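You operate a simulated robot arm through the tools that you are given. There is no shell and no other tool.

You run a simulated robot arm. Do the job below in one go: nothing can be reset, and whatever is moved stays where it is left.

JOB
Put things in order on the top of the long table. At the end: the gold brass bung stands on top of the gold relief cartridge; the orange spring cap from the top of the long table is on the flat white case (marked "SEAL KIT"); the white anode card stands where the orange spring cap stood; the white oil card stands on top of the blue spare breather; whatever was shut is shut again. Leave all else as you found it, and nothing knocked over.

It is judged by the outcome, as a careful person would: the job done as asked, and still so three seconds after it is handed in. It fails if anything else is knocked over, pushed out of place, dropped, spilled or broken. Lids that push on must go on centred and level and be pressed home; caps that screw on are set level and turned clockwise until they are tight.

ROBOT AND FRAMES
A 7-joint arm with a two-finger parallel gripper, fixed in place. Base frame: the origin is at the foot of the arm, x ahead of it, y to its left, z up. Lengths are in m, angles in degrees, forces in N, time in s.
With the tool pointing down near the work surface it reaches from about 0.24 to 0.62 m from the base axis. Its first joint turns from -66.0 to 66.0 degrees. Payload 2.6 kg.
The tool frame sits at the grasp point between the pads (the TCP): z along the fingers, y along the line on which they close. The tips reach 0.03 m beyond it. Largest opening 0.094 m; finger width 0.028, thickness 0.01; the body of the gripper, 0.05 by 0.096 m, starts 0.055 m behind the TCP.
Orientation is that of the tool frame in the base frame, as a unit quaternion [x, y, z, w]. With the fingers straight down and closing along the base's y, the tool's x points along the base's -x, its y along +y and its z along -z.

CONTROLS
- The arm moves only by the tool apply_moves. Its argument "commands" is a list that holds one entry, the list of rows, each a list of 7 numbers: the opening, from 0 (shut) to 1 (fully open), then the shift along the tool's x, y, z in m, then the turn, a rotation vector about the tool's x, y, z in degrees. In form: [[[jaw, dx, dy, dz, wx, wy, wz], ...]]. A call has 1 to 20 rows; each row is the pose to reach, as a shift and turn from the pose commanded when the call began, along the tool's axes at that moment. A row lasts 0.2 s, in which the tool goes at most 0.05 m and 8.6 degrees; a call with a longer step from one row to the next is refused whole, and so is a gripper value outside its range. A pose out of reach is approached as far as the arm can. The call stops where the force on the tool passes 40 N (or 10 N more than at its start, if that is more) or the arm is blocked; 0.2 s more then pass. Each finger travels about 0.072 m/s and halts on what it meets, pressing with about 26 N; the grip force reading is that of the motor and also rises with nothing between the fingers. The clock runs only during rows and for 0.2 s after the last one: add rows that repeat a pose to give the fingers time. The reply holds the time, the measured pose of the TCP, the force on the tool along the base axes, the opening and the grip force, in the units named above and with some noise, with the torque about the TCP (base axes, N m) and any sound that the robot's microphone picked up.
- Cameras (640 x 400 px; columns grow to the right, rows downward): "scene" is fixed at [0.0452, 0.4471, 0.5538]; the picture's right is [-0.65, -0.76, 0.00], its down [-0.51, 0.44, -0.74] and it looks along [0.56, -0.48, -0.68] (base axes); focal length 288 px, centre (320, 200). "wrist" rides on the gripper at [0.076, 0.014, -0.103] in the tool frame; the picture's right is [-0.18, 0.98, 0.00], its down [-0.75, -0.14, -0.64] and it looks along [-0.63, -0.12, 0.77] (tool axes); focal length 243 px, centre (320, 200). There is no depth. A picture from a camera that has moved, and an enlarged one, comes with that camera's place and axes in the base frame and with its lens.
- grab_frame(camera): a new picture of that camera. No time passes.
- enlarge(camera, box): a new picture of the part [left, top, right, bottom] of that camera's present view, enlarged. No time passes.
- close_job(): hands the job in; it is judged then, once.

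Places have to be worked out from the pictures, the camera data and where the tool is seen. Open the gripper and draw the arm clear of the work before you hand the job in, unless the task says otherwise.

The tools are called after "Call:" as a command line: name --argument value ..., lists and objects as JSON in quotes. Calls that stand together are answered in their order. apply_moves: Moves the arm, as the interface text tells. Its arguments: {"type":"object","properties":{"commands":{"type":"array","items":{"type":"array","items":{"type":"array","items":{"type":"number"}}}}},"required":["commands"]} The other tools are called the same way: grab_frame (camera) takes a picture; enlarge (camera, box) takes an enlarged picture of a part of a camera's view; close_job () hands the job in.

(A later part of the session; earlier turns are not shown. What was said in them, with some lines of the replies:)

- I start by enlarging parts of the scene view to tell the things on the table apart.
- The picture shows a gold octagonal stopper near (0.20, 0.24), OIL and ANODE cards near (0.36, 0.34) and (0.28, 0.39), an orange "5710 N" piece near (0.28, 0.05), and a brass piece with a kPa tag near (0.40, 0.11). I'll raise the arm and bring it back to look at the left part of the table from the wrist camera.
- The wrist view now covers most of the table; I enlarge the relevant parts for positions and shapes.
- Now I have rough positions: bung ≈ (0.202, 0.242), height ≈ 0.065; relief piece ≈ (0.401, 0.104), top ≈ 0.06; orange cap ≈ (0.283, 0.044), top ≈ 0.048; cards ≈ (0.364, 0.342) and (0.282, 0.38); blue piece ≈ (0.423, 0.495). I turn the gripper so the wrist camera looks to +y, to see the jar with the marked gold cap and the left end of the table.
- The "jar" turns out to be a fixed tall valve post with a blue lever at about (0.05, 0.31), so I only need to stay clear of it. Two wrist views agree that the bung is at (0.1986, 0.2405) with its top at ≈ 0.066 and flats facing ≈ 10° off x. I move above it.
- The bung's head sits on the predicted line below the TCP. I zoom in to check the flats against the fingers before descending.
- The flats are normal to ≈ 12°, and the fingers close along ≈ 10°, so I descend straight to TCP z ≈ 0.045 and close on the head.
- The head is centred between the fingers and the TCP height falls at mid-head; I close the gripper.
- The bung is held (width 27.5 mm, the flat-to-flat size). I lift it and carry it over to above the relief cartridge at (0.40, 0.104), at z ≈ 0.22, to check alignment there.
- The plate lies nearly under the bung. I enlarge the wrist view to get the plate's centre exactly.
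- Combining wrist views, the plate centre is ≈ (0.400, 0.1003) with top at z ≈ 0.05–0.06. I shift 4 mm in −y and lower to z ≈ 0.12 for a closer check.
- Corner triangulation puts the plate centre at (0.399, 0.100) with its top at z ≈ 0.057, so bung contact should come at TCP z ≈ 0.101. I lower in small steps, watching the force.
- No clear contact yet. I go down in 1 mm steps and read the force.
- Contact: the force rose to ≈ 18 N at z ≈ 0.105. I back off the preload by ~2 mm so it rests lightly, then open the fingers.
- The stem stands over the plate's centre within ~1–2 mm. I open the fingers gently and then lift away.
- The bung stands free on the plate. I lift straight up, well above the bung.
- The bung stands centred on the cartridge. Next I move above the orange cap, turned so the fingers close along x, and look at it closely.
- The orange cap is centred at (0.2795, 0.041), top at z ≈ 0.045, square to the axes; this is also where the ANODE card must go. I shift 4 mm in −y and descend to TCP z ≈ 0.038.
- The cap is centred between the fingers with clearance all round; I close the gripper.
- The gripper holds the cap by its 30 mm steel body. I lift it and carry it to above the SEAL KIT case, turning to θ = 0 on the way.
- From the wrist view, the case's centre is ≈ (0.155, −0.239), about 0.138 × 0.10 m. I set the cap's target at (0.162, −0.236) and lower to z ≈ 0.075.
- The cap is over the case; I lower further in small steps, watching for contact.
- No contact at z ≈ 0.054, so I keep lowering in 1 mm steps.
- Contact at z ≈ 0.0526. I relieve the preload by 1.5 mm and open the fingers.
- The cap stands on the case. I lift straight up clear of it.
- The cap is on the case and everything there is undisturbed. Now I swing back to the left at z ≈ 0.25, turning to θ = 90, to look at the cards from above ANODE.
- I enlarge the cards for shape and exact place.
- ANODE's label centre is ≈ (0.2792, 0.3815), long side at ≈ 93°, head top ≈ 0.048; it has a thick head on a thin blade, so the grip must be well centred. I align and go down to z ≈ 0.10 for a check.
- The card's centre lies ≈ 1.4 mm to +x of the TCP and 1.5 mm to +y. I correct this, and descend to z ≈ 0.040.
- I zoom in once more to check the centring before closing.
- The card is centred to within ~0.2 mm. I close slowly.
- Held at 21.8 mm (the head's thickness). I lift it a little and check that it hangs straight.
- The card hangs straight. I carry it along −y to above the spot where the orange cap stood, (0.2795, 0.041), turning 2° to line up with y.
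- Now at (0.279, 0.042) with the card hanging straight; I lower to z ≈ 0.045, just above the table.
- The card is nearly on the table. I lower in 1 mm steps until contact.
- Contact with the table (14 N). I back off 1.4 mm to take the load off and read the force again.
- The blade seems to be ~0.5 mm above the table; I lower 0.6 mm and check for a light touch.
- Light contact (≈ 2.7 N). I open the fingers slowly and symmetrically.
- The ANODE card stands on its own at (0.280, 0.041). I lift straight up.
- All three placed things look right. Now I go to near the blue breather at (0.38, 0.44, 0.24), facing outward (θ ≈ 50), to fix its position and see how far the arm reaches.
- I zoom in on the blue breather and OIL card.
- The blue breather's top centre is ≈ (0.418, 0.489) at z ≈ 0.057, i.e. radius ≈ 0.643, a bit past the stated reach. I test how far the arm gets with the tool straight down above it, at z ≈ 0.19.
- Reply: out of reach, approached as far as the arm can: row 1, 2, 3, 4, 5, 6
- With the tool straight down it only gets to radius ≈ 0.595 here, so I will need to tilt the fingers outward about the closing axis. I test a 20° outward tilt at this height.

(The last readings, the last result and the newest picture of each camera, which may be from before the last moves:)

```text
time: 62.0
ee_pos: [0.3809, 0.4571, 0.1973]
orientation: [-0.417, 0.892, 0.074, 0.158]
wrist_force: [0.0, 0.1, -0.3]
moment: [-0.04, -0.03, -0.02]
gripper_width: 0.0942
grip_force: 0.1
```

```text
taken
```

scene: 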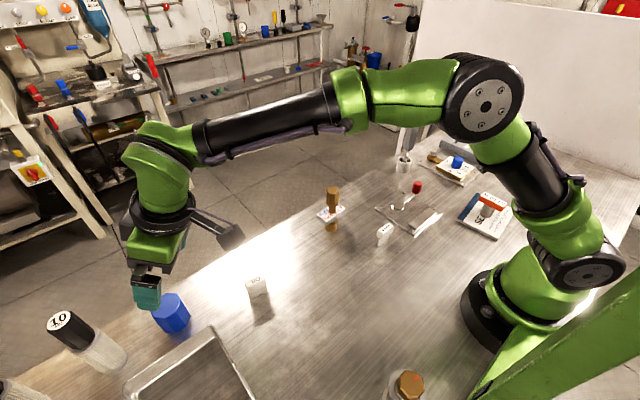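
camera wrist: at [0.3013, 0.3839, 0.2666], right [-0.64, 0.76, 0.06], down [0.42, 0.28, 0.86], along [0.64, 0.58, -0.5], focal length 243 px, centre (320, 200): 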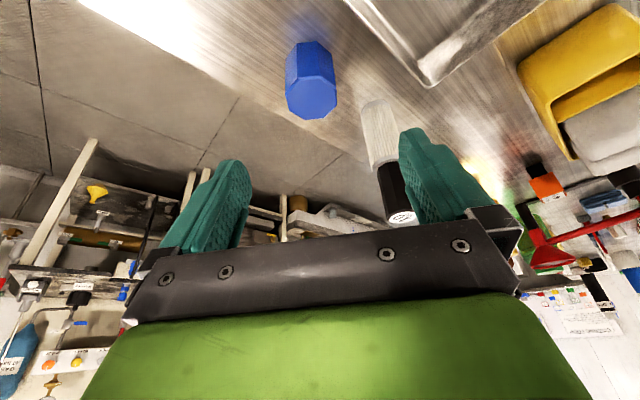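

The tilt frees up a lot of reach. I now test the pose over the blue breather at z ≈ 0.15, and see down to which tilt angle it stays reachable.

Call:
apply_moves --commands '[[[1, -0.015, -0.004, 0.031, 0, 0, 0], [1, -0.029, -0.0079, 0.0616, 0, 0, 0], [1, -0.029, -0.0079, 0.0616, 0, 0, 0], [1, -0.029, -0.0079, 0.0616, 0, 3, 0], [1, -0.029, -0.0079, 0.0616, 0, 5, 0], [1, -0.029, -0.0079, 0.0616, 0, 6.5, 0], [1, -0.029, -0.0079, 0.0616, 0, 8, 0], [1, -0.029, -0.0079, 0.0616, 0, 10, 0], [1, -0.029, -0.0079, 0.0616, 0, 10, 0]]]'

Call:
grab_frame --camera "wrist"

Call:
grab_frame --camera "scene"

```text
time: 64.0
ee_pos: [0.4182, 0.4883, 0.1481]
orientation: [-0.42, 0.903, 0.035, 0.08]
wrist_force: [-0.3, -0.1, -0.6]
moment: [0.01, -0.01, 0.02]
gripper_width: 0.0939
grip_force: 0.0
```

```text
taken
camera wrist: at [0.3473, 0.4262, 0.2358], right [-0.64, 0.77, 0.03], down [0.51, 0.39, 0.76], along [0.58, 0.5, -0.64], focal length 243 px, centre (320, 200)
```

wrist: 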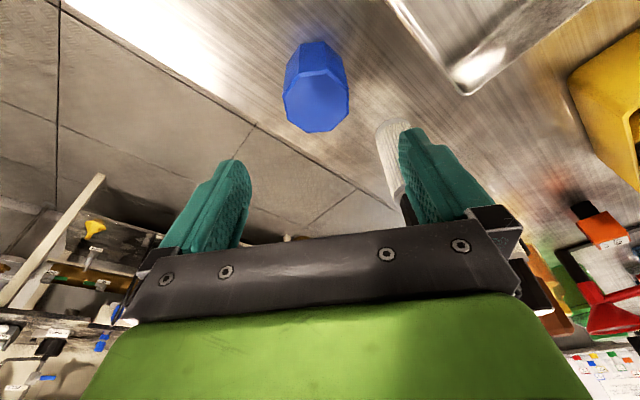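

```text
taken
```

scene: 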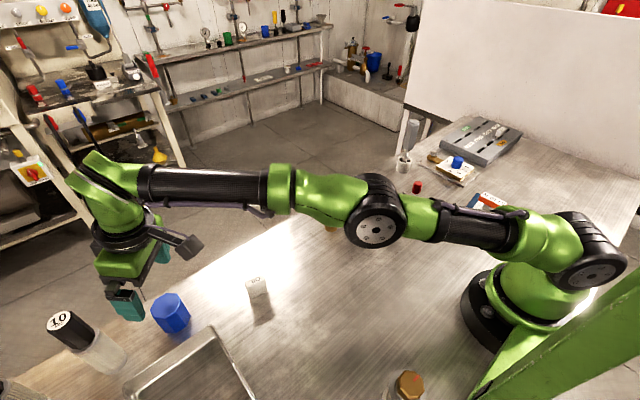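

Even a 10° tilt reaches the blue breather's centre. I take a close look from here to refine its position.

Call:
enlarge --camera "wrist" --box '[260, 20, 380, 150]'

Call:
enlarge --camera "scene" --box '[60, 240, 220, 360]'

```text
3.08 times, centred on (320, 85) of wrist
camera zoom: at [0.3473, 0.4262, 0.2358], right [-0.64, 0.77, 0.03], down [0.51, 0.39, 0.76], along [0.58, 0.5, -0.64], focal length 746 px, centre (320, 554)
```

zoom: 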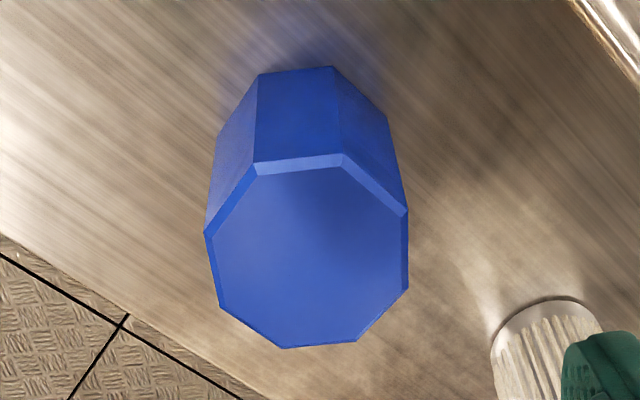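

```text
3.33 times, centred on (140, 300) of scene
camera zoom: at [0.0452, 0.4471, 0.5538], right [-0.65, -0.76, 0.0], down [-0.51, 0.44, -0.74], along [0.56, -0.48, -0.68], focal length 959 px, centre (920, -133)
```

zoom: 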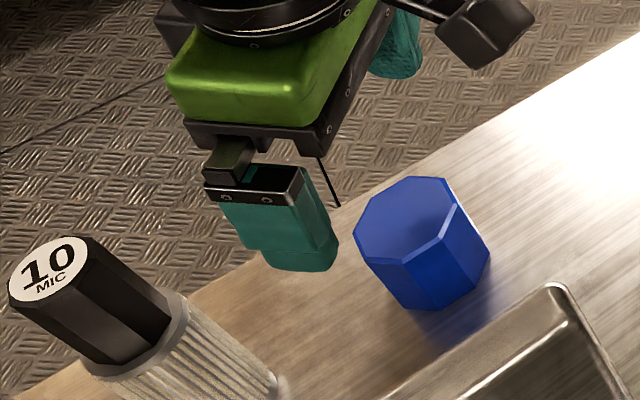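

Blue's centre refines to (0.4186, 0.4892), top z ≈ 0.060. I go back up and over to the OIL card at ≈ (0.3624, 0.3404), yawing to its long axis (≈ 77°) and keeping a 10° tilt for the pick.

Call:
apply_moves --commands '[[[1, -0.0045, 0, -0.025, 0, 0, 0], [1, -0.0091, 0, -0.0516, 0, 0, 0], [1, 0.0202, -0.0105, -0.0568, -0.92, 0, -5.24], [1, 0.0495, -0.0211, -0.0619, -1.85, 0, -10.48], [1, 0.0787, -0.0316, -0.0671, -2.77, 0, -15.72], [1, 0.108, -0.0422, -0.0722, -3.7, 0, -20.96], [1, 0.1373, -0.0527, -0.0774, -4.62, 0, -26.2], [1, 0.1373, -0.0527, -0.0774, -4.62, 0, -26.2]]]'

Call:
grab_frame --camera "wrist"

Call:
enlarge --camera "scene" --box '[180, 180, 340, 320]'

```text
time: 65.8
ee_pos: [0.3638, 0.3403, 0.1994]
orientation: [-0.618, 0.782, 0.053, 0.069]
wrist_force: [-0.6, 0.4, 0.2]
moment: [0.0, 0.01, 0.0]
gripper_width: 0.0941
grip_force: 0.0
out of reach, approached as far as the arm can: row 1, 2
```

```text
taken
camera wrist: at [0.3279, 0.2534, 0.2879], right [-0.91, 0.4, 0.03], down [0.28, 0.58, 0.76], along [0.29, 0.71, -0.64], focal length 243 px, centre (320, 200)
```

wrist: 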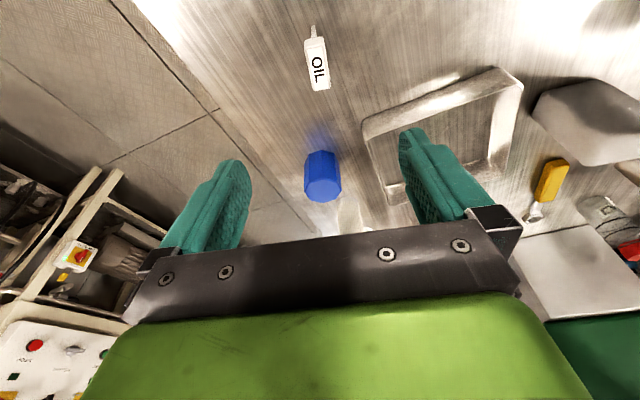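

```text
2.86 times, centred on (260, 250) of scene
camera zoom: at [0.0452, 0.4471, 0.5538], right [-0.65, -0.76, 0.0], down [-0.51, 0.44, -0.74], along [0.56, -0.48, -0.68], focal length 822 px, centre (491, 57)
```

zoom: 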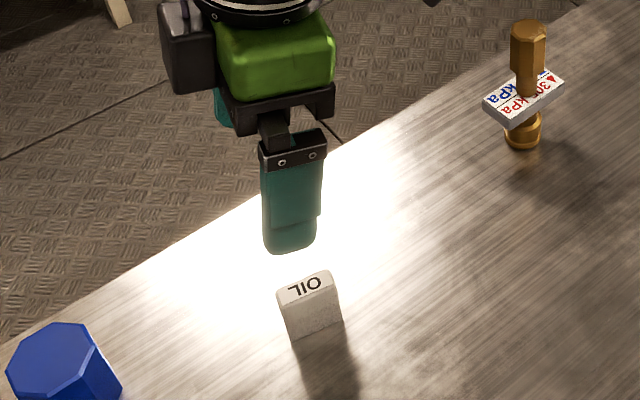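

I zoom in on the OIL card for precise centring.

Call:
enlarge --camera "wrist" --box '[280, 15, 360, 105]'

```text
4.44 times, centred on (320, 60) of wrist
camera zoom: at [0.3279, 0.2534, 0.2879], right [-0.91, 0.4, 0.03], down [0.28, 0.58, 0.76], along [0.29, 0.71, -0.64], focal length 1078 px, centre (320, 822)
```

zoom: 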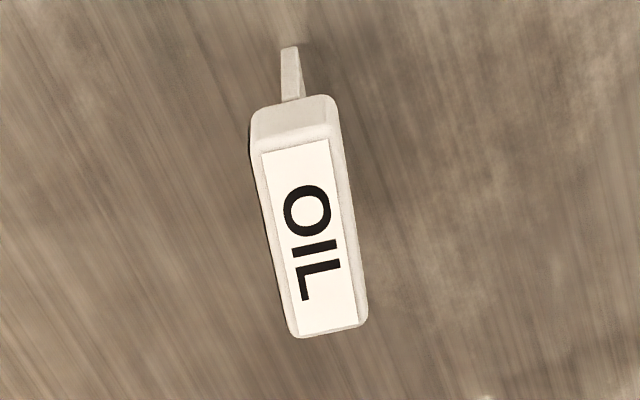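

OIL is ≈ 3 mm off sideways (toward T+) and aligned in yaw. I correct, add 2° of tilt, and go down to z ≈ 0.10 to re-check.

Call:
apply_moves --commands '[[[1, 0.004, 0.001, 0.025, 0, -0.5, 0], [1, 0.008, 0.002, 0.05, 0, -1, 0], [1, 0.012, 0.0031, 0.075, 0, -2, 0], [1, 0.0158, 0.0031, 0.0985, 0, -2, 0], [1, 0.0158, 0.0031, 0.0985, 0, -2, 0]]]'

Call:
enlarge --camera "wrist" --box '[260, 50, 380, 170]'

Call:
grab_frame --camera "wrist"

```text
time: 67.0
ee_pos: [0.3593, 0.3433, 0.101]
orientation: [-0.616, 0.781, 0.064, 0.083]
wrist_force: [-0.1, -0.2, -0.4]
moment: [-0.02, 0.02, -0.01]
gripper_width: 0.094
grip_force: 0.1
```

```text
3.33 times, centred on (320, 110) of wrist
camera zoom: at [0.3238, 0.2527, 0.1848], right [-0.91, 0.4, 0.04], down [0.28, 0.55, 0.79], along [0.3, 0.73, -0.62], focal length 809 px, centre (320, 500)
```

zoom: 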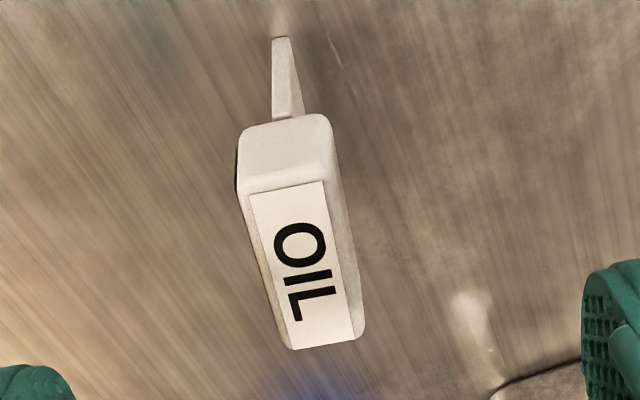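

```text
taken
camera wrist: at [0.3238, 0.2527, 0.1848], right [-0.91, 0.4, 0.04], down [0.28, 0.55, 0.79], along [0.3, 0.73, -0.62], focal length 243 px, centre (320, 200)
```

wrist: 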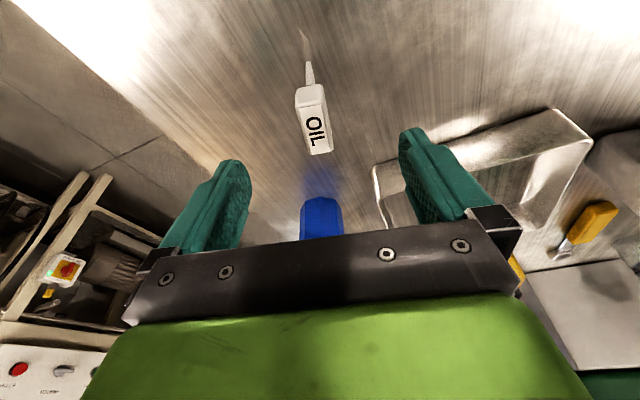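

Now the residual sideways offset is ≈ −1.4 mm. I correct it and lower to z ≈ 0.06 for a last check.

Call:
apply_moves --commands '[[[1, 0.0015, -0.0014, 0.01, 0, 0, 0], [1, 0.003, -0.0014, 0.02, 0, 0, 0], [1, 0.0048, -0.0014, 0.03, 0, 0, 0], [1, 0.0063, -0.0014, 0.0395, 0, 0, 0], [1, 0.0063, -0.0014, 0.0395, 0, 0, 0]]]'

Call:
enlarge --camera "wrist" --box '[260, 80, 380, 210]'

```text
time: 68.2
ee_pos: [0.3622, 0.3441, 0.0611]
orientation: [-0.616, 0.781, 0.065, 0.083]
wrist_force: [1.0, -0.3, 0.9]
moment: [-0.01, -0.01, -0.03]
gripper_width: 0.094
grip_force: 0.1
```

```text
3.08 times, centred on (320, 145) of wrist
camera zoom: at [0.3261, 0.2542, 0.1446], right [-0.91, 0.4, 0.04], down [0.28, 0.55, 0.78], along [0.3, 0.73, -0.62], focal length 746 px, centre (320, 369)
```

zoom: 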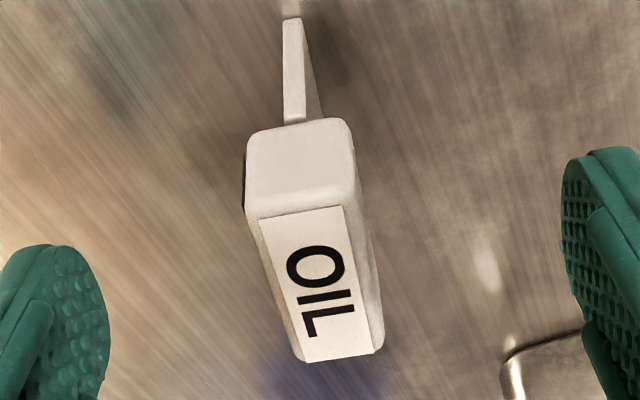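

Centred to ≈ 0.5 mm. I lower the last 18 mm and then close slowly.

Call:
apply_moves --commands '[[[1, 0.0008, 0.0003, 0.009, 0, 0, 0], [1, 0.0017, 0.0003, 0.0177, 0, 0, 0], [1, 0.0017, 0.0003, 0.0177, 0, 0, 0]]]'

Call:
enlarge --camera "wrist" --box '[240, 90, 400, 240]'

```text
time: 69.0
ee_pos: [0.3627, 0.3471, 0.0428]
orientation: [-0.617, 0.78, 0.064, 0.082]
wrist_force: [0.4, -0.1, 0.3]
moment: [-0.04, 0.02, 0.0]
gripper_width: 0.0938
grip_force: 0.1
```

```text
2.67 times, centred on (320, 165) of wrist
camera zoom: at [0.3268, 0.2561, 0.1273], right [-0.91, 0.4, 0.04], down [0.28, 0.55, 0.79], along [0.3, 0.73, -0.62], focal length 647 px, centre (320, 293)
```

zoom: 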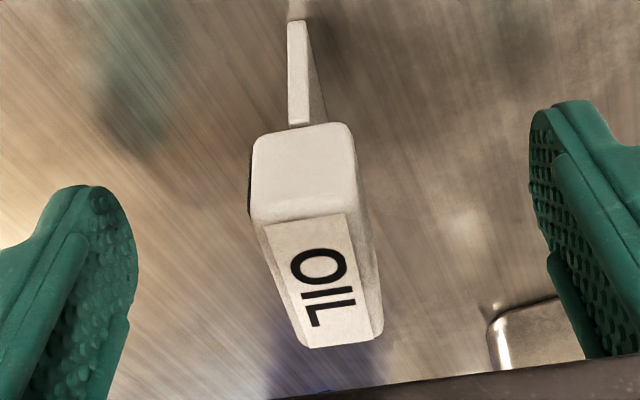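

Sideways offset ≈ 0.3 mm; I close slowly on the head.

Call:
apply_moves --commands '[[[0.7, 0, 0, 0, 0, 0, 0], [0.45, 0, 0, 0, 0, 0, 0], [0.32, 0, 0, 0, 0, 0, 0], [0.27, 0, 0, 0, 0, 0, 0], [0.24, 0, 0, 0, 0, 0, 0], [0.22, 0, 0, 0, 0, 0, 0], [0.2, 0, 0, 0, 0, 0, 0], [0.17, 0, 0, 0, 0, 0, 0], [0.1, 0, 0, 0, 0, 0, 0], [0, 0, 0, 0, 0, 0, 0], [0, 0, 0, 0, 0, 0, 0]]]'

Call:
enlarge --camera "wrist" --box '[240, 90, 400, 240]'

Call:
enlarge --camera "scene" --box '[200, 220, 320, 320]'

```text
time: 71.4
ee_pos: [0.3629, 0.3468, 0.0444]
orientation: [-0.616, 0.781, 0.065, 0.083]
wrist_force: [0.3, 1.2, 0.7]
moment: [0.02, 0.01, -0.03]
gripper_width: 0.0214
grip_force: 26.3
```

```text
2.67 times, centred on (320, 165) of wrist
camera zoom: at [0.3267, 0.2561, 0.1274], right [-0.91, 0.4, 0.04], down [0.28, 0.55, 0.79], along [0.3, 0.73, -0.62], focal length 647 px, centre (320, 293)
```

zoom: 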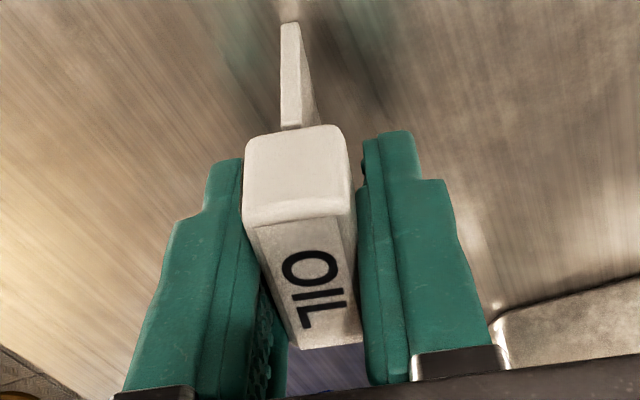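

```text
4.00 times, centred on (260, 270) of scene
camera zoom: at [0.0452, 0.4471, 0.5538], right [-0.65, -0.76, 0.0], down [-0.51, 0.44, -0.74], along [0.56, -0.48, -0.68], focal length 1151 px, centre (560, -80)
```

zoom: 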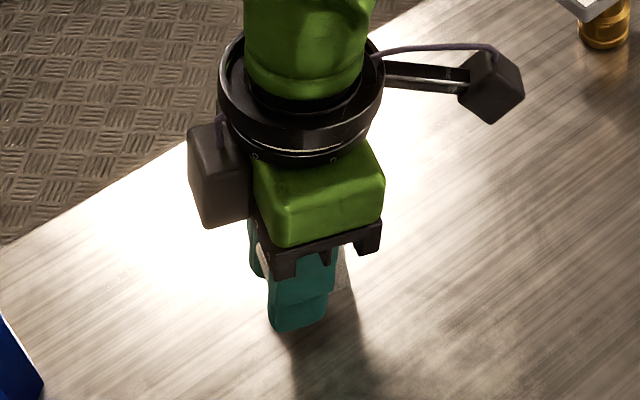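

Held at 21.4 mm; the card only slid ≈ 1 mm sideways, staying upright. I lift to z ≈ 0.15 and carry it over the blue breather, yawing to 62° so its long side runs along the octagon's wide direction.

Call:
apply_moves --commands '[[[0, -0.0045, 0, -0.021, 0, 0, 0], [0, -0.0112, 0, -0.0526, 0, 0, 0], [0, -0.0179, 0, -0.0842, 0, 0, 0], [0, -0.0224, 0, -0.1052, 0, 0, 0], [0, -0.0518, -0.0042, -0.0989, 0.61, 0, 2.86], [0, -0.0812, -0.0084, -0.0927, 1.22, 0, 5.71], [0, -0.1107, -0.0126, -0.0864, 1.82, 0, 8.57], [0, -0.1401, -0.0168, -0.0802, 2.43, 0, 11.42], [0, -0.1695, -0.021, -0.0739, 3.04, 0, 14.28], [0, -0.1695, -0.021, -0.0739, 3.04, 0, 14.28]]]'

Call:
grab_frame --camera "wrist"

Call:
grab_frame --camera "scene"

```text
time: 73.6
ee_pos: [0.4175, 0.4886, 0.1504]
orientation: [-0.512, 0.852, 0.053, 0.089]
wrist_force: [0.1, -0.1, -0.9]
moment: [0.0, 0.01, 0.02]
gripper_width: 0.0215
grip_force: 26.0
```

```text
taken
camera wrist: at [0.3602, 0.41, 0.2348], right [-0.78, 0.62, 0.04], down [0.41, 0.47, 0.78], along [0.47, 0.63, -0.62], focal length 243 px, centre (320, 200)
```

wrist: 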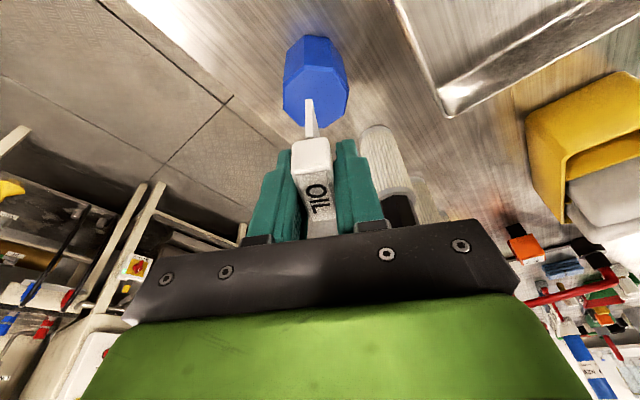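

```text
taken
```

scene: 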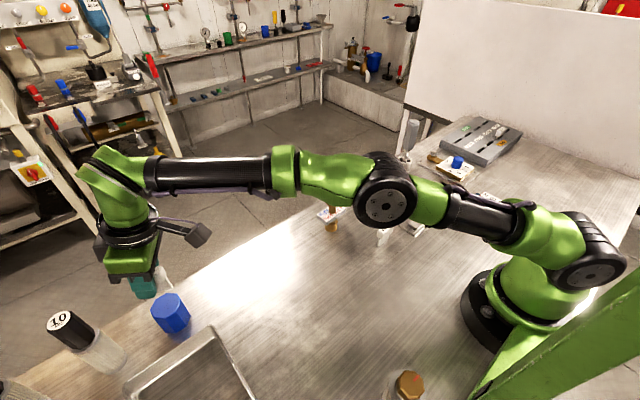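

The pose was reached without any limit. I check the card against the breather's top in close-up.

Call:
enlarge --camera "wrist" --box '[250, 20, 390, 160]'

Call:
enlarge --camera "scene" --box '[60, 230, 220, 370]'

```text
2.86 times, centred on (320, 90) of wrist
camera zoom: at [0.3602, 0.41, 0.2348], right [-0.78, 0.62, 0.04], down [0.41, 0.47, 0.78], along [0.47, 0.63, -0.62], focal length 693 px, centre (320, 514)
```

zoom: 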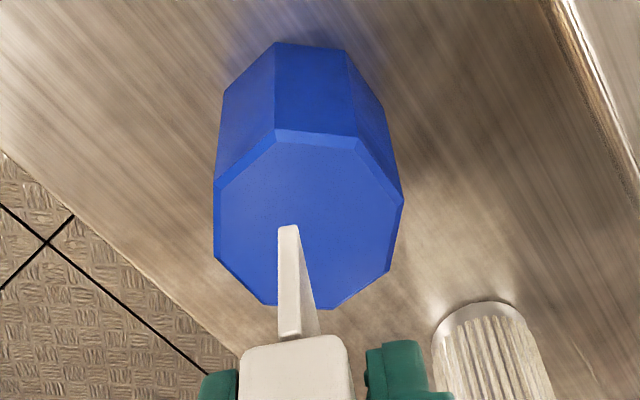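

```text
2.86 times, centred on (140, 300) of scene
camera zoom: at [0.0452, 0.4471, 0.5538], right [-0.65, -0.76, 0.0], down [-0.51, 0.44, -0.74], along [0.56, -0.48, -0.68], focal length 822 px, centre (834, -86)
```

zoom: 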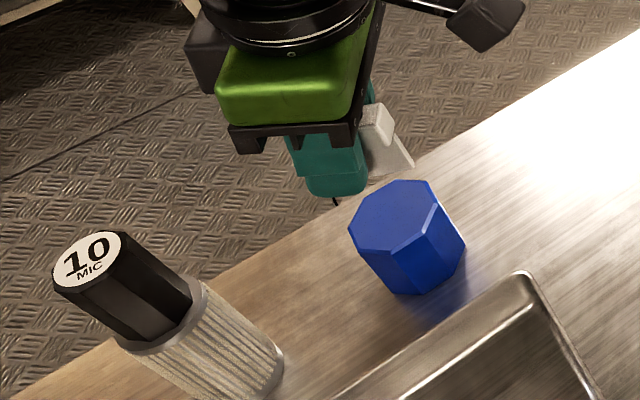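

The breather's centre is 6 mm further out than the card's centre (and the card is ≈ 53 mm tall). I correct outward and lower to z ≈ 0.115, ~12 mm above contact.

Call:
apply_moves --commands '[[[0, -0.004, -0.0008, 0.008, 0, 0, 0], [0, -0.002, -0.0008, 0.018, 0, 0, 0], [0, 0, -0.0008, 0.028, 0, 0, 0], [0, 0.0012, -0.0008, 0.0355, 0, 0, 0], [0, 0.0012, -0.0008, 0.0355, 0, 0, 0]]]'

Call:
enlarge --camera "wrist" --box '[250, 20, 390, 160]'

Call:
enlarge --camera "scene" --box '[80, 240, 220, 350]'

```text
time: 74.8
ee_pos: [0.4217, 0.4933, 0.1167]
orientation: [-0.512, 0.853, 0.053, 0.091]
wrist_force: [0.1, -0.6, 0.1]
moment: [0.02, -0.01, 0.0]
gripper_width: 0.0214
grip_force: 25.7
```

```text
2.86 times, centred on (320, 90) of wrist
camera zoom: at [0.3639, 0.4151, 0.2], right [-0.78, 0.62, 0.04], down [0.41, 0.47, 0.79], along [0.47, 0.63, -0.62], focal length 693 px, centre (320, 514)
```

zoom: 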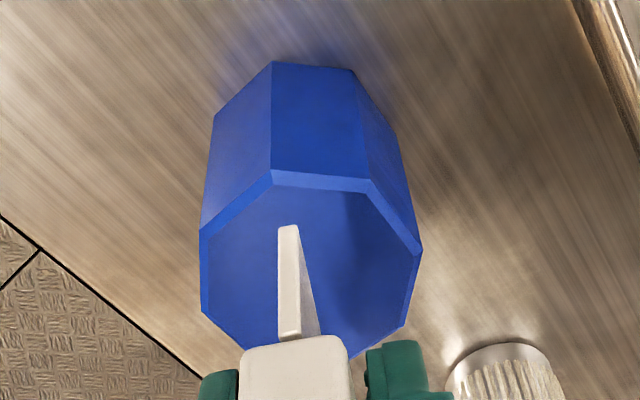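

```text
3.64 times, centred on (150, 295) of scene
camera zoom: at [0.0452, 0.4471, 0.5538], right [-0.65, -0.76, 0.0], down [-0.51, 0.44, -0.74], along [0.56, -0.48, -0.68], focal length 1047 px, centre (938, -146)
```

zoom: 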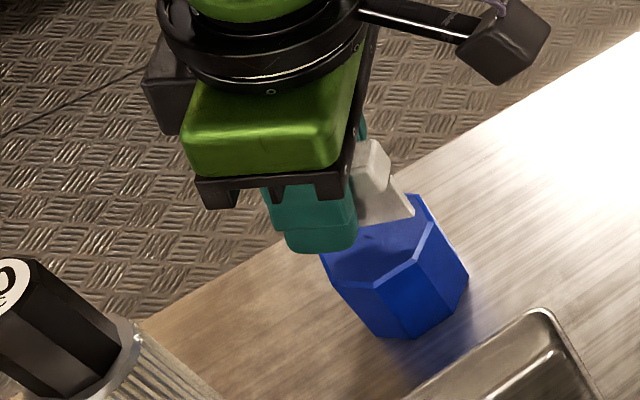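

The card is centred over the breather within ~1 mm. I lower vertically by 9 mm, then in 1 mm steps with force checks.

Call:
apply_moves --commands '[[[0, 0.0008, 0, 0.0039, 0, 0, 0], [0, 0.0015, 0, 0.0068, 0, 0, 0], [0, 0.0019, 0, 0.0088, 0, 0, 0], [0, 0.0019, 0, 0.0088, 0, 0, 0]]]'

Call:
enlarge --camera "wrist" --box '[250, 20, 390, 160]'

Call:
enlarge --camera "scene" --box '[120, 250, 210, 340]'

```text
time: 75.8
ee_pos: [0.4211, 0.4931, 0.1068]
orientation: [-0.512, 0.852, 0.054, 0.09]
wrist_force: [-0.2, 0.5, 0.1]
moment: [0.0, 0.02, -0.01]
gripper_width: 0.0212
grip_force: 26.0
```

```text
2.86 times, centred on (320, 90) of wrist
camera zoom: at [0.3639, 0.4152, 0.1913], right [-0.78, 0.62, 0.04], down [0.41, 0.47, 0.79], along [0.47, 0.63, -0.62], focal length 693 px, centre (320, 514)
```

zoom: 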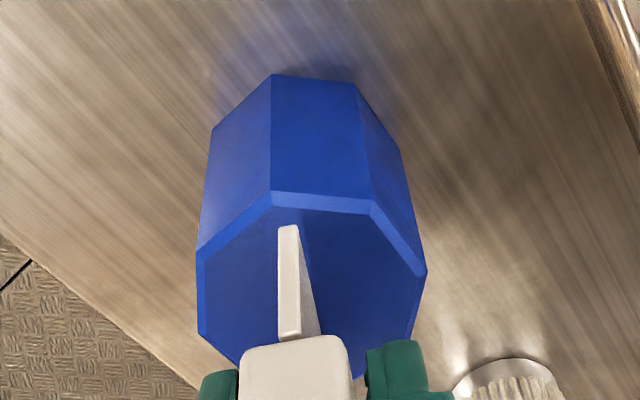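

```text
4.44 times, centred on (165, 295) of scene
camera zoom: at [0.0452, 0.4471, 0.5538], right [-0.65, -0.76, 0.0], down [-0.51, 0.44, -0.74], along [0.56, -0.48, -0.68], focal length 1279 px, centre (1009, -222)
```

zoom: 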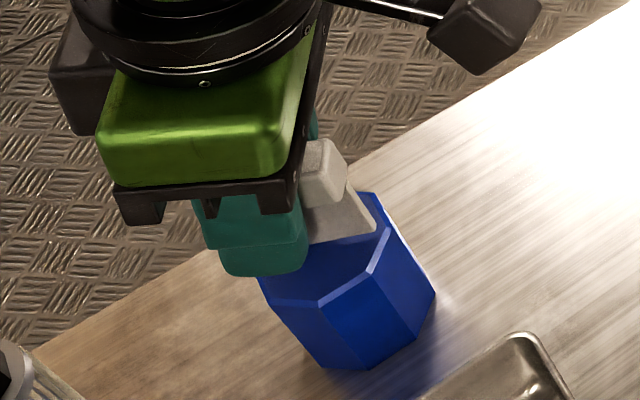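

About 3 mm to go; I step down 1 mm at a time.

Call:
apply_moves --commands '[[[0, 0.0002, 0, 0.001, 0, 0, 0], [0, 0.0004, 0, 0.002, 0, 0, 0], [0, 0.0006, 0, 0.0027, 0, 0, 0], [0, 0.0006, 0, 0.0027, 0, 0, 0]]]'

```text
time: 76.8
ee_pos: [0.4219, 0.4936, 0.1053]
orientation: [-0.512, 0.852, 0.053, 0.091]
wrist_force: [-0.1, 0.2, -0.2]
moment: [-0.01, -0.02, -0.04]
gripper_width: 0.0212
grip_force: 25.7
```

Call:
apply_moves --commands '[[[0, 0.0002, 0, 0.0008, 0, 0, 0], [0, 0.0003, 0, 0.0015, 0, 0, 0], [0, 0.0003, 0, 0.0015, 0, 0, 0]]]'

```text
time: 77.6
ee_pos: [0.4219, 0.4941, 0.1037]
orientation: [-0.512, 0.852, 0.054, 0.09]
wrist_force: [-0.1, 0.3, 2.0]
moment: [-0.02, -0.03, 0.03]
gripper_width: 0.0214
grip_force: 26.6
```

Possibly first touch (2 N). One more half-millimetre to confirm.

Call:
apply_moves --commands '[[[0, 0.0001, 0, 0.0005, 0, 0, 0], [0, 0.0001, 0, 0.0005, 0, 0, 0], [0, 0.0001, 0, 0.0005, 0, 0, 0]]]'

Call:
enlarge --camera "wrist" --box '[250, 20, 390, 160]'

Call:
enlarge --camera "scene" --box '[120, 250, 210, 340]'

```text
time: 78.4
ee_pos: [0.4216, 0.4919, 0.1047]
orientation: [-0.513, 0.852, 0.054, 0.09]
wrist_force: [0.7, 0.3, 3.4]
moment: [-0.01, -0.01, -0.02]
gripper_width: 0.0212
grip_force: 26.2
```

```text
2.86 times, centred on (320, 90) of wrist
camera zoom: at [0.3636, 0.415, 0.1871], right [-0.78, 0.62, 0.04], down [0.41, 0.47, 0.79], along [0.47, 0.63, -0.62], focal length 693 px, centre (320, 514)
```

zoom: 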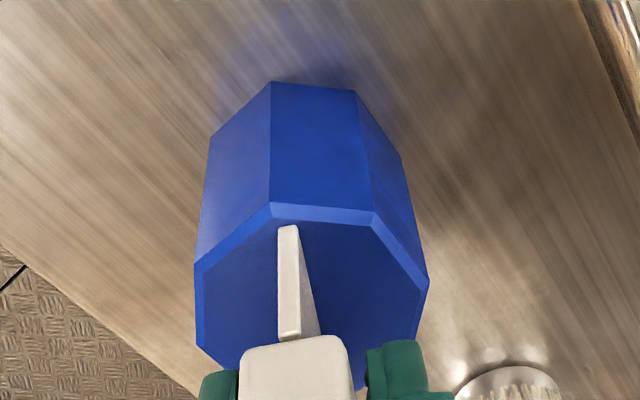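

```text
4.44 times, centred on (165, 295) of scene
camera zoom: at [0.0452, 0.4471, 0.5539], right [-0.65, -0.76, 0.0], down [-0.51, 0.44, -0.74], along [0.56, -0.48, -0.68], focal length 1279 px, centre (1009, -222)
```

zoom: 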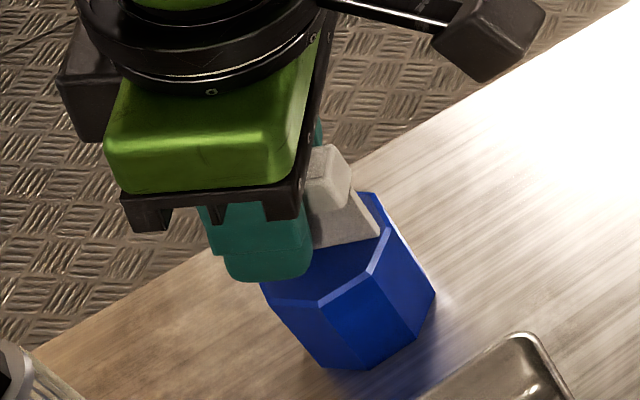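

Light, steady contact (3.4 N), and the blade's foot lies within the top face with ≈ 2 mm margin at the ends. I open the fingers slowly.

Call:
apply_moves --commands '[[[0.2, 0, 0, 0, 0, 0, 0], [0.23, 0, 0, 0, 0, 0, 0], [0.25, 0, 0, 0, 0, 0, 0], [0.28, 0, 0, 0, 0, 0, 0], [0.32, 0, 0, 0, 0, 0, 0], [0.38, 0, 0, 0, 0, 0, 0], [0.46, 0, 0, 0, 0, 0, 0], [0.55, 0, 0, 0, 0, 0, 0], [0.55, 0, 0, 0, 0, 0, 0]]]'

Call:
grab_frame --camera "wrist"

Call:
enlarge --camera "scene" --box '[120, 250, 210, 340]'

```text
time: 80.4
ee_pos: [0.4221, 0.4934, 0.1031]
orientation: [-0.513, 0.852, 0.053, 0.09]
wrist_force: [0.1, 0.3, -0.4]
moment: [0.0, 0.01, -0.01]
gripper_width: 0.0517
grip_force: 0.1
```

```text
taken
camera wrist: at [0.3636, 0.415, 0.1868], right [-0.78, 0.62, 0.04], down [0.41, 0.47, 0.79], along [0.47, 0.63, -0.62], focal length 243 px, centre (320, 200)
```

wrist: 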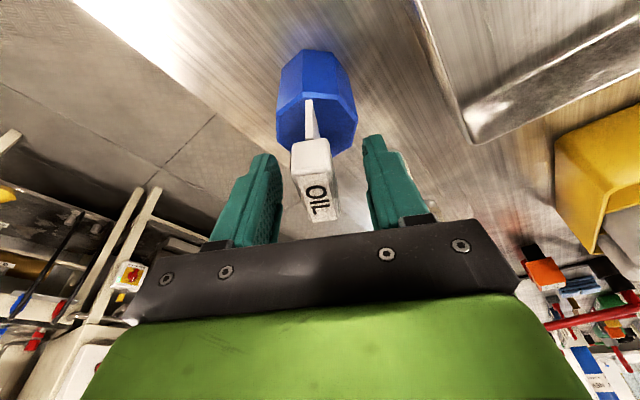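

```text
4.44 times, centred on (165, 295) of scene
camera zoom: at [0.0452, 0.4471, 0.5538], right [-0.65, -0.76, 0.0], down [-0.51, 0.44, -0.74], along [0.56, -0.48, -0.68], focal length 1279 px, centre (1009, -222)
```

zoom: 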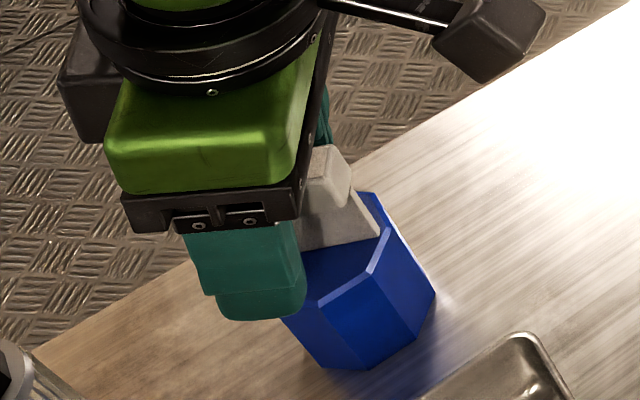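

The OIL card stands free on the breather. I retract along the tool axis (up and slightly inward), with the fingers well clear on both sides.

Call:
apply_moves --commands '[[[0.55, 0, 0, -0.006, 0, 0, 0], [0.55, 0, 0, -0.018, 0, 0, 0], [0.55, 0, 0, -0.035, 0, 0, 0], [0.55, 0, 0, -0.055, 0, 0, 0], [0.55, 0, 0, -0.075, 0, 0, 0], [0.55, 0, 0, -0.09, 0, 0, 0], [0.55, 0, 0, -0.09, 0, 0, 0]]]'

Call:
grab_frame --camera "wrist"

Call:
enlarge --camera "scene" --box '[100, 220, 220, 340]'

```text
time: 82.0
ee_pos: [0.4119, 0.4769, 0.1904]
orientation: [-0.512, 0.853, 0.052, 0.09]
wrist_force: [-0.3, 0.3, 0.2]
moment: [0.01, -0.01, -0.01]
gripper_width: 0.0517
grip_force: 0.1
```

```text
taken
camera wrist: at [0.3546, 0.3992, 0.2747], right [-0.78, 0.62, 0.04], down [0.41, 0.47, 0.79], along [0.47, 0.63, -0.62], focal length 243 px, centre (320, 200)
```

wrist: 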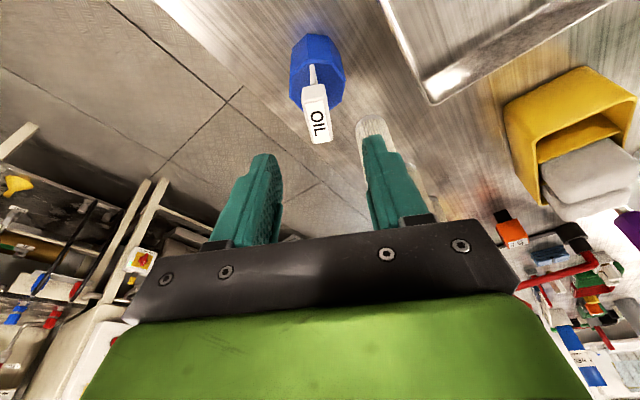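

```text
3.33 times, centred on (160, 280) of scene
camera zoom: at [0.0452, 0.4471, 0.5538], right [-0.65, -0.76, 0.0], down [-0.51, 0.44, -0.74], along [0.56, -0.48, -0.68], focal length 959 px, centre (853, -67)
```

zoom: 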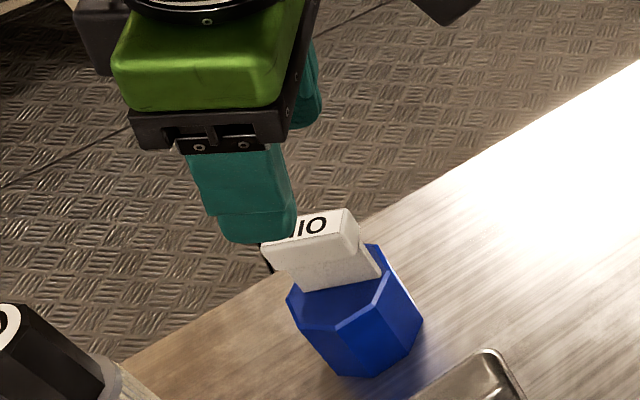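

The card stands steady. I draw the arm back and up, undoing the tilt.

Call:
apply_moves --commands '[[[0.55, 0.0268, 0, -0.018, 0, 0, 0], [0.55, 0.0536, 0, -0.036, 0, 0, 0], [0.7, 0.0804, 0, -0.054, 0, 3, 0], [1, 0.1072, 0, -0.072, 0, 6, 0], [1, 0.134, 0, -0.09, 0, 9, 0], [1, 0.1608, 0, -0.108, 0, 12, 0], [1, 0.1608, 0, -0.108, 0, 12, 0]]]'

Call:
grab_frame --camera "wrist"

Call:
grab_frame --camera "scene"

```text
time: 83.6
ee_pos: [0.329, 0.3166, 0.2625]
orientation: [-0.515, 0.857, -0.001, 0.0]
wrist_force: [0.4, -0.2, 1.3]
moment: [0.0, 0.0, 0.01]
gripper_width: 0.094
grip_force: 0.1
```

```text
taken
camera wrist: at [0.28, 0.2565, 0.3649], right [-0.78, 0.62, 0.0], down [0.48, 0.6, 0.64], along [0.4, 0.5, -0.77], focal length 243 px, centre (320, 200)
```

wrist: 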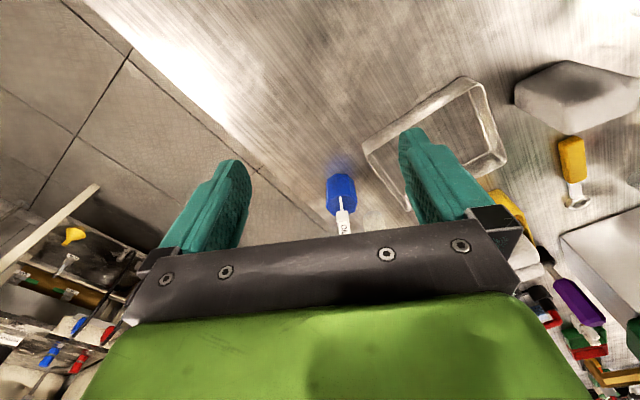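

```text
taken
```

scene: 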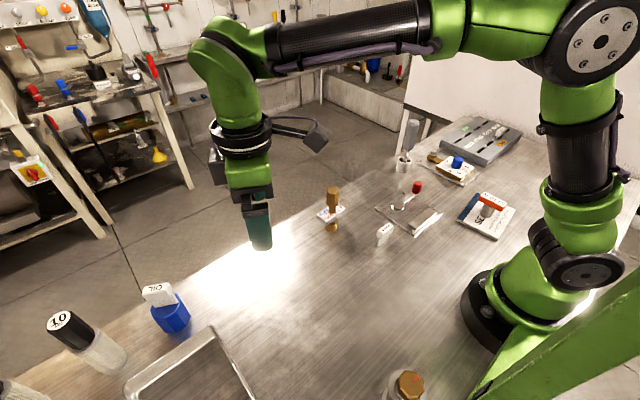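

All four placements look right. I raise the arm to a clear spot and then take a final close look at every item.

Call:
apply_moves --commands '[[[1, 0.01, 0, -0.03, 0, 0, 0], [1, 0.03, 0, -0.06, 0, 0, 0], [1, 0.05, 0, -0.08, 0, 0, 0], [1, 0.06, 0, -0.08, 0, 0, 0], [1, 0.06, 0, -0.08, 0, 0, 0]]]'

Call:
enlarge --camera "scene" --box '[100, 260, 220, 360]'

Call:
enlarge --camera "scene" --box '[300, 160, 540, 280]'

Call:
grab_frame --camera "scene"

```text
time: 84.8
ee_pos: [0.3009, 0.2637, 0.3424]
orientation: [-0.514, 0.858, 0.0, 0.001]
wrist_force: [-0.4, 0.7, 0.0]
moment: [-0.03, 0.0, 0.01]
gripper_width: 0.094
grip_force: 0.1
```

```text
4.00 times, centred on (160, 310) of scene
camera zoom: at [0.0452, 0.4471, 0.5538], right [-0.65, -0.76, 0.0], down [-0.51, 0.44, -0.74], along [0.56, -0.48, -0.68], focal length 1151 px, centre (960, -240)
```

zoom: 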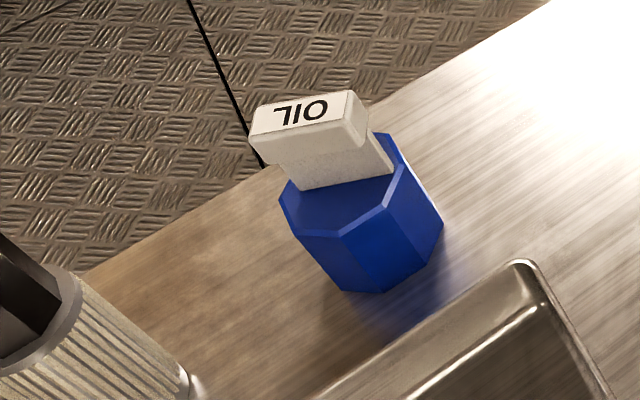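

```text
2.67 times, centred on (420, 220) of scene
camera zoom: at [0.0452, 0.4471, 0.5538], right [-0.65, -0.76, 0.0], down [-0.51, 0.44, -0.74], along [0.56, -0.48, -0.68], focal length 768 px, centre (53, 147)
```

zoom: 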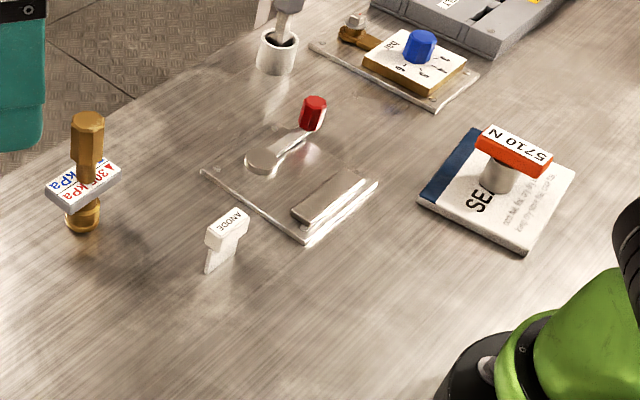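

```text
taken
```

scene: 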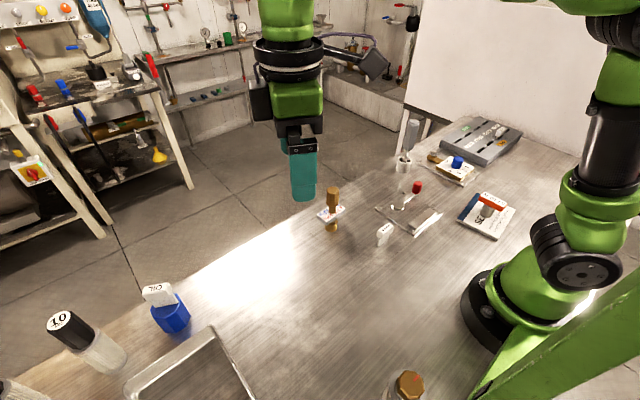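

Everything is in place and upright: the bung stands on the relief cartridge, the orange cap on the SEAL KIT case, ANODE where the cap stood and OIL on the blue breather. Nothing else has moved, nothing was opened, the gripper is open and the arm is clear, so I hand the job in.

Call:
close_job

```text
The job is handed in.
```

The job is done and handed in. In the last pictures everything was upright and nothing else had moved.

- **Bung:** the gold brass bung stands on the relief cartridge's label plate, within 1–2 mm of its centre. I took the "305 kPa / 60 kPa" piece to be the relief cartridge.
- **Spring cap:** the orange "5710 N" cap stands near the middle of the SEAL KIT case.
- **ANODE card:** it stands where the orange cap stood, within about 2 mm.
- **OIL card:** it stands on the blue octagonal piece, which I took to be the spare breather. The card's foot has about 2 mm to spare at each end. The breather was slightly beyond straight-down reach, so I picked and placed this card with the gripper tilted 12°.

I opened nothing, so there was nothing to shut again. The gold cap with the red mark is part of a fixed valve post, and I left it alone. The gripper is open and the arm is clear of the work.
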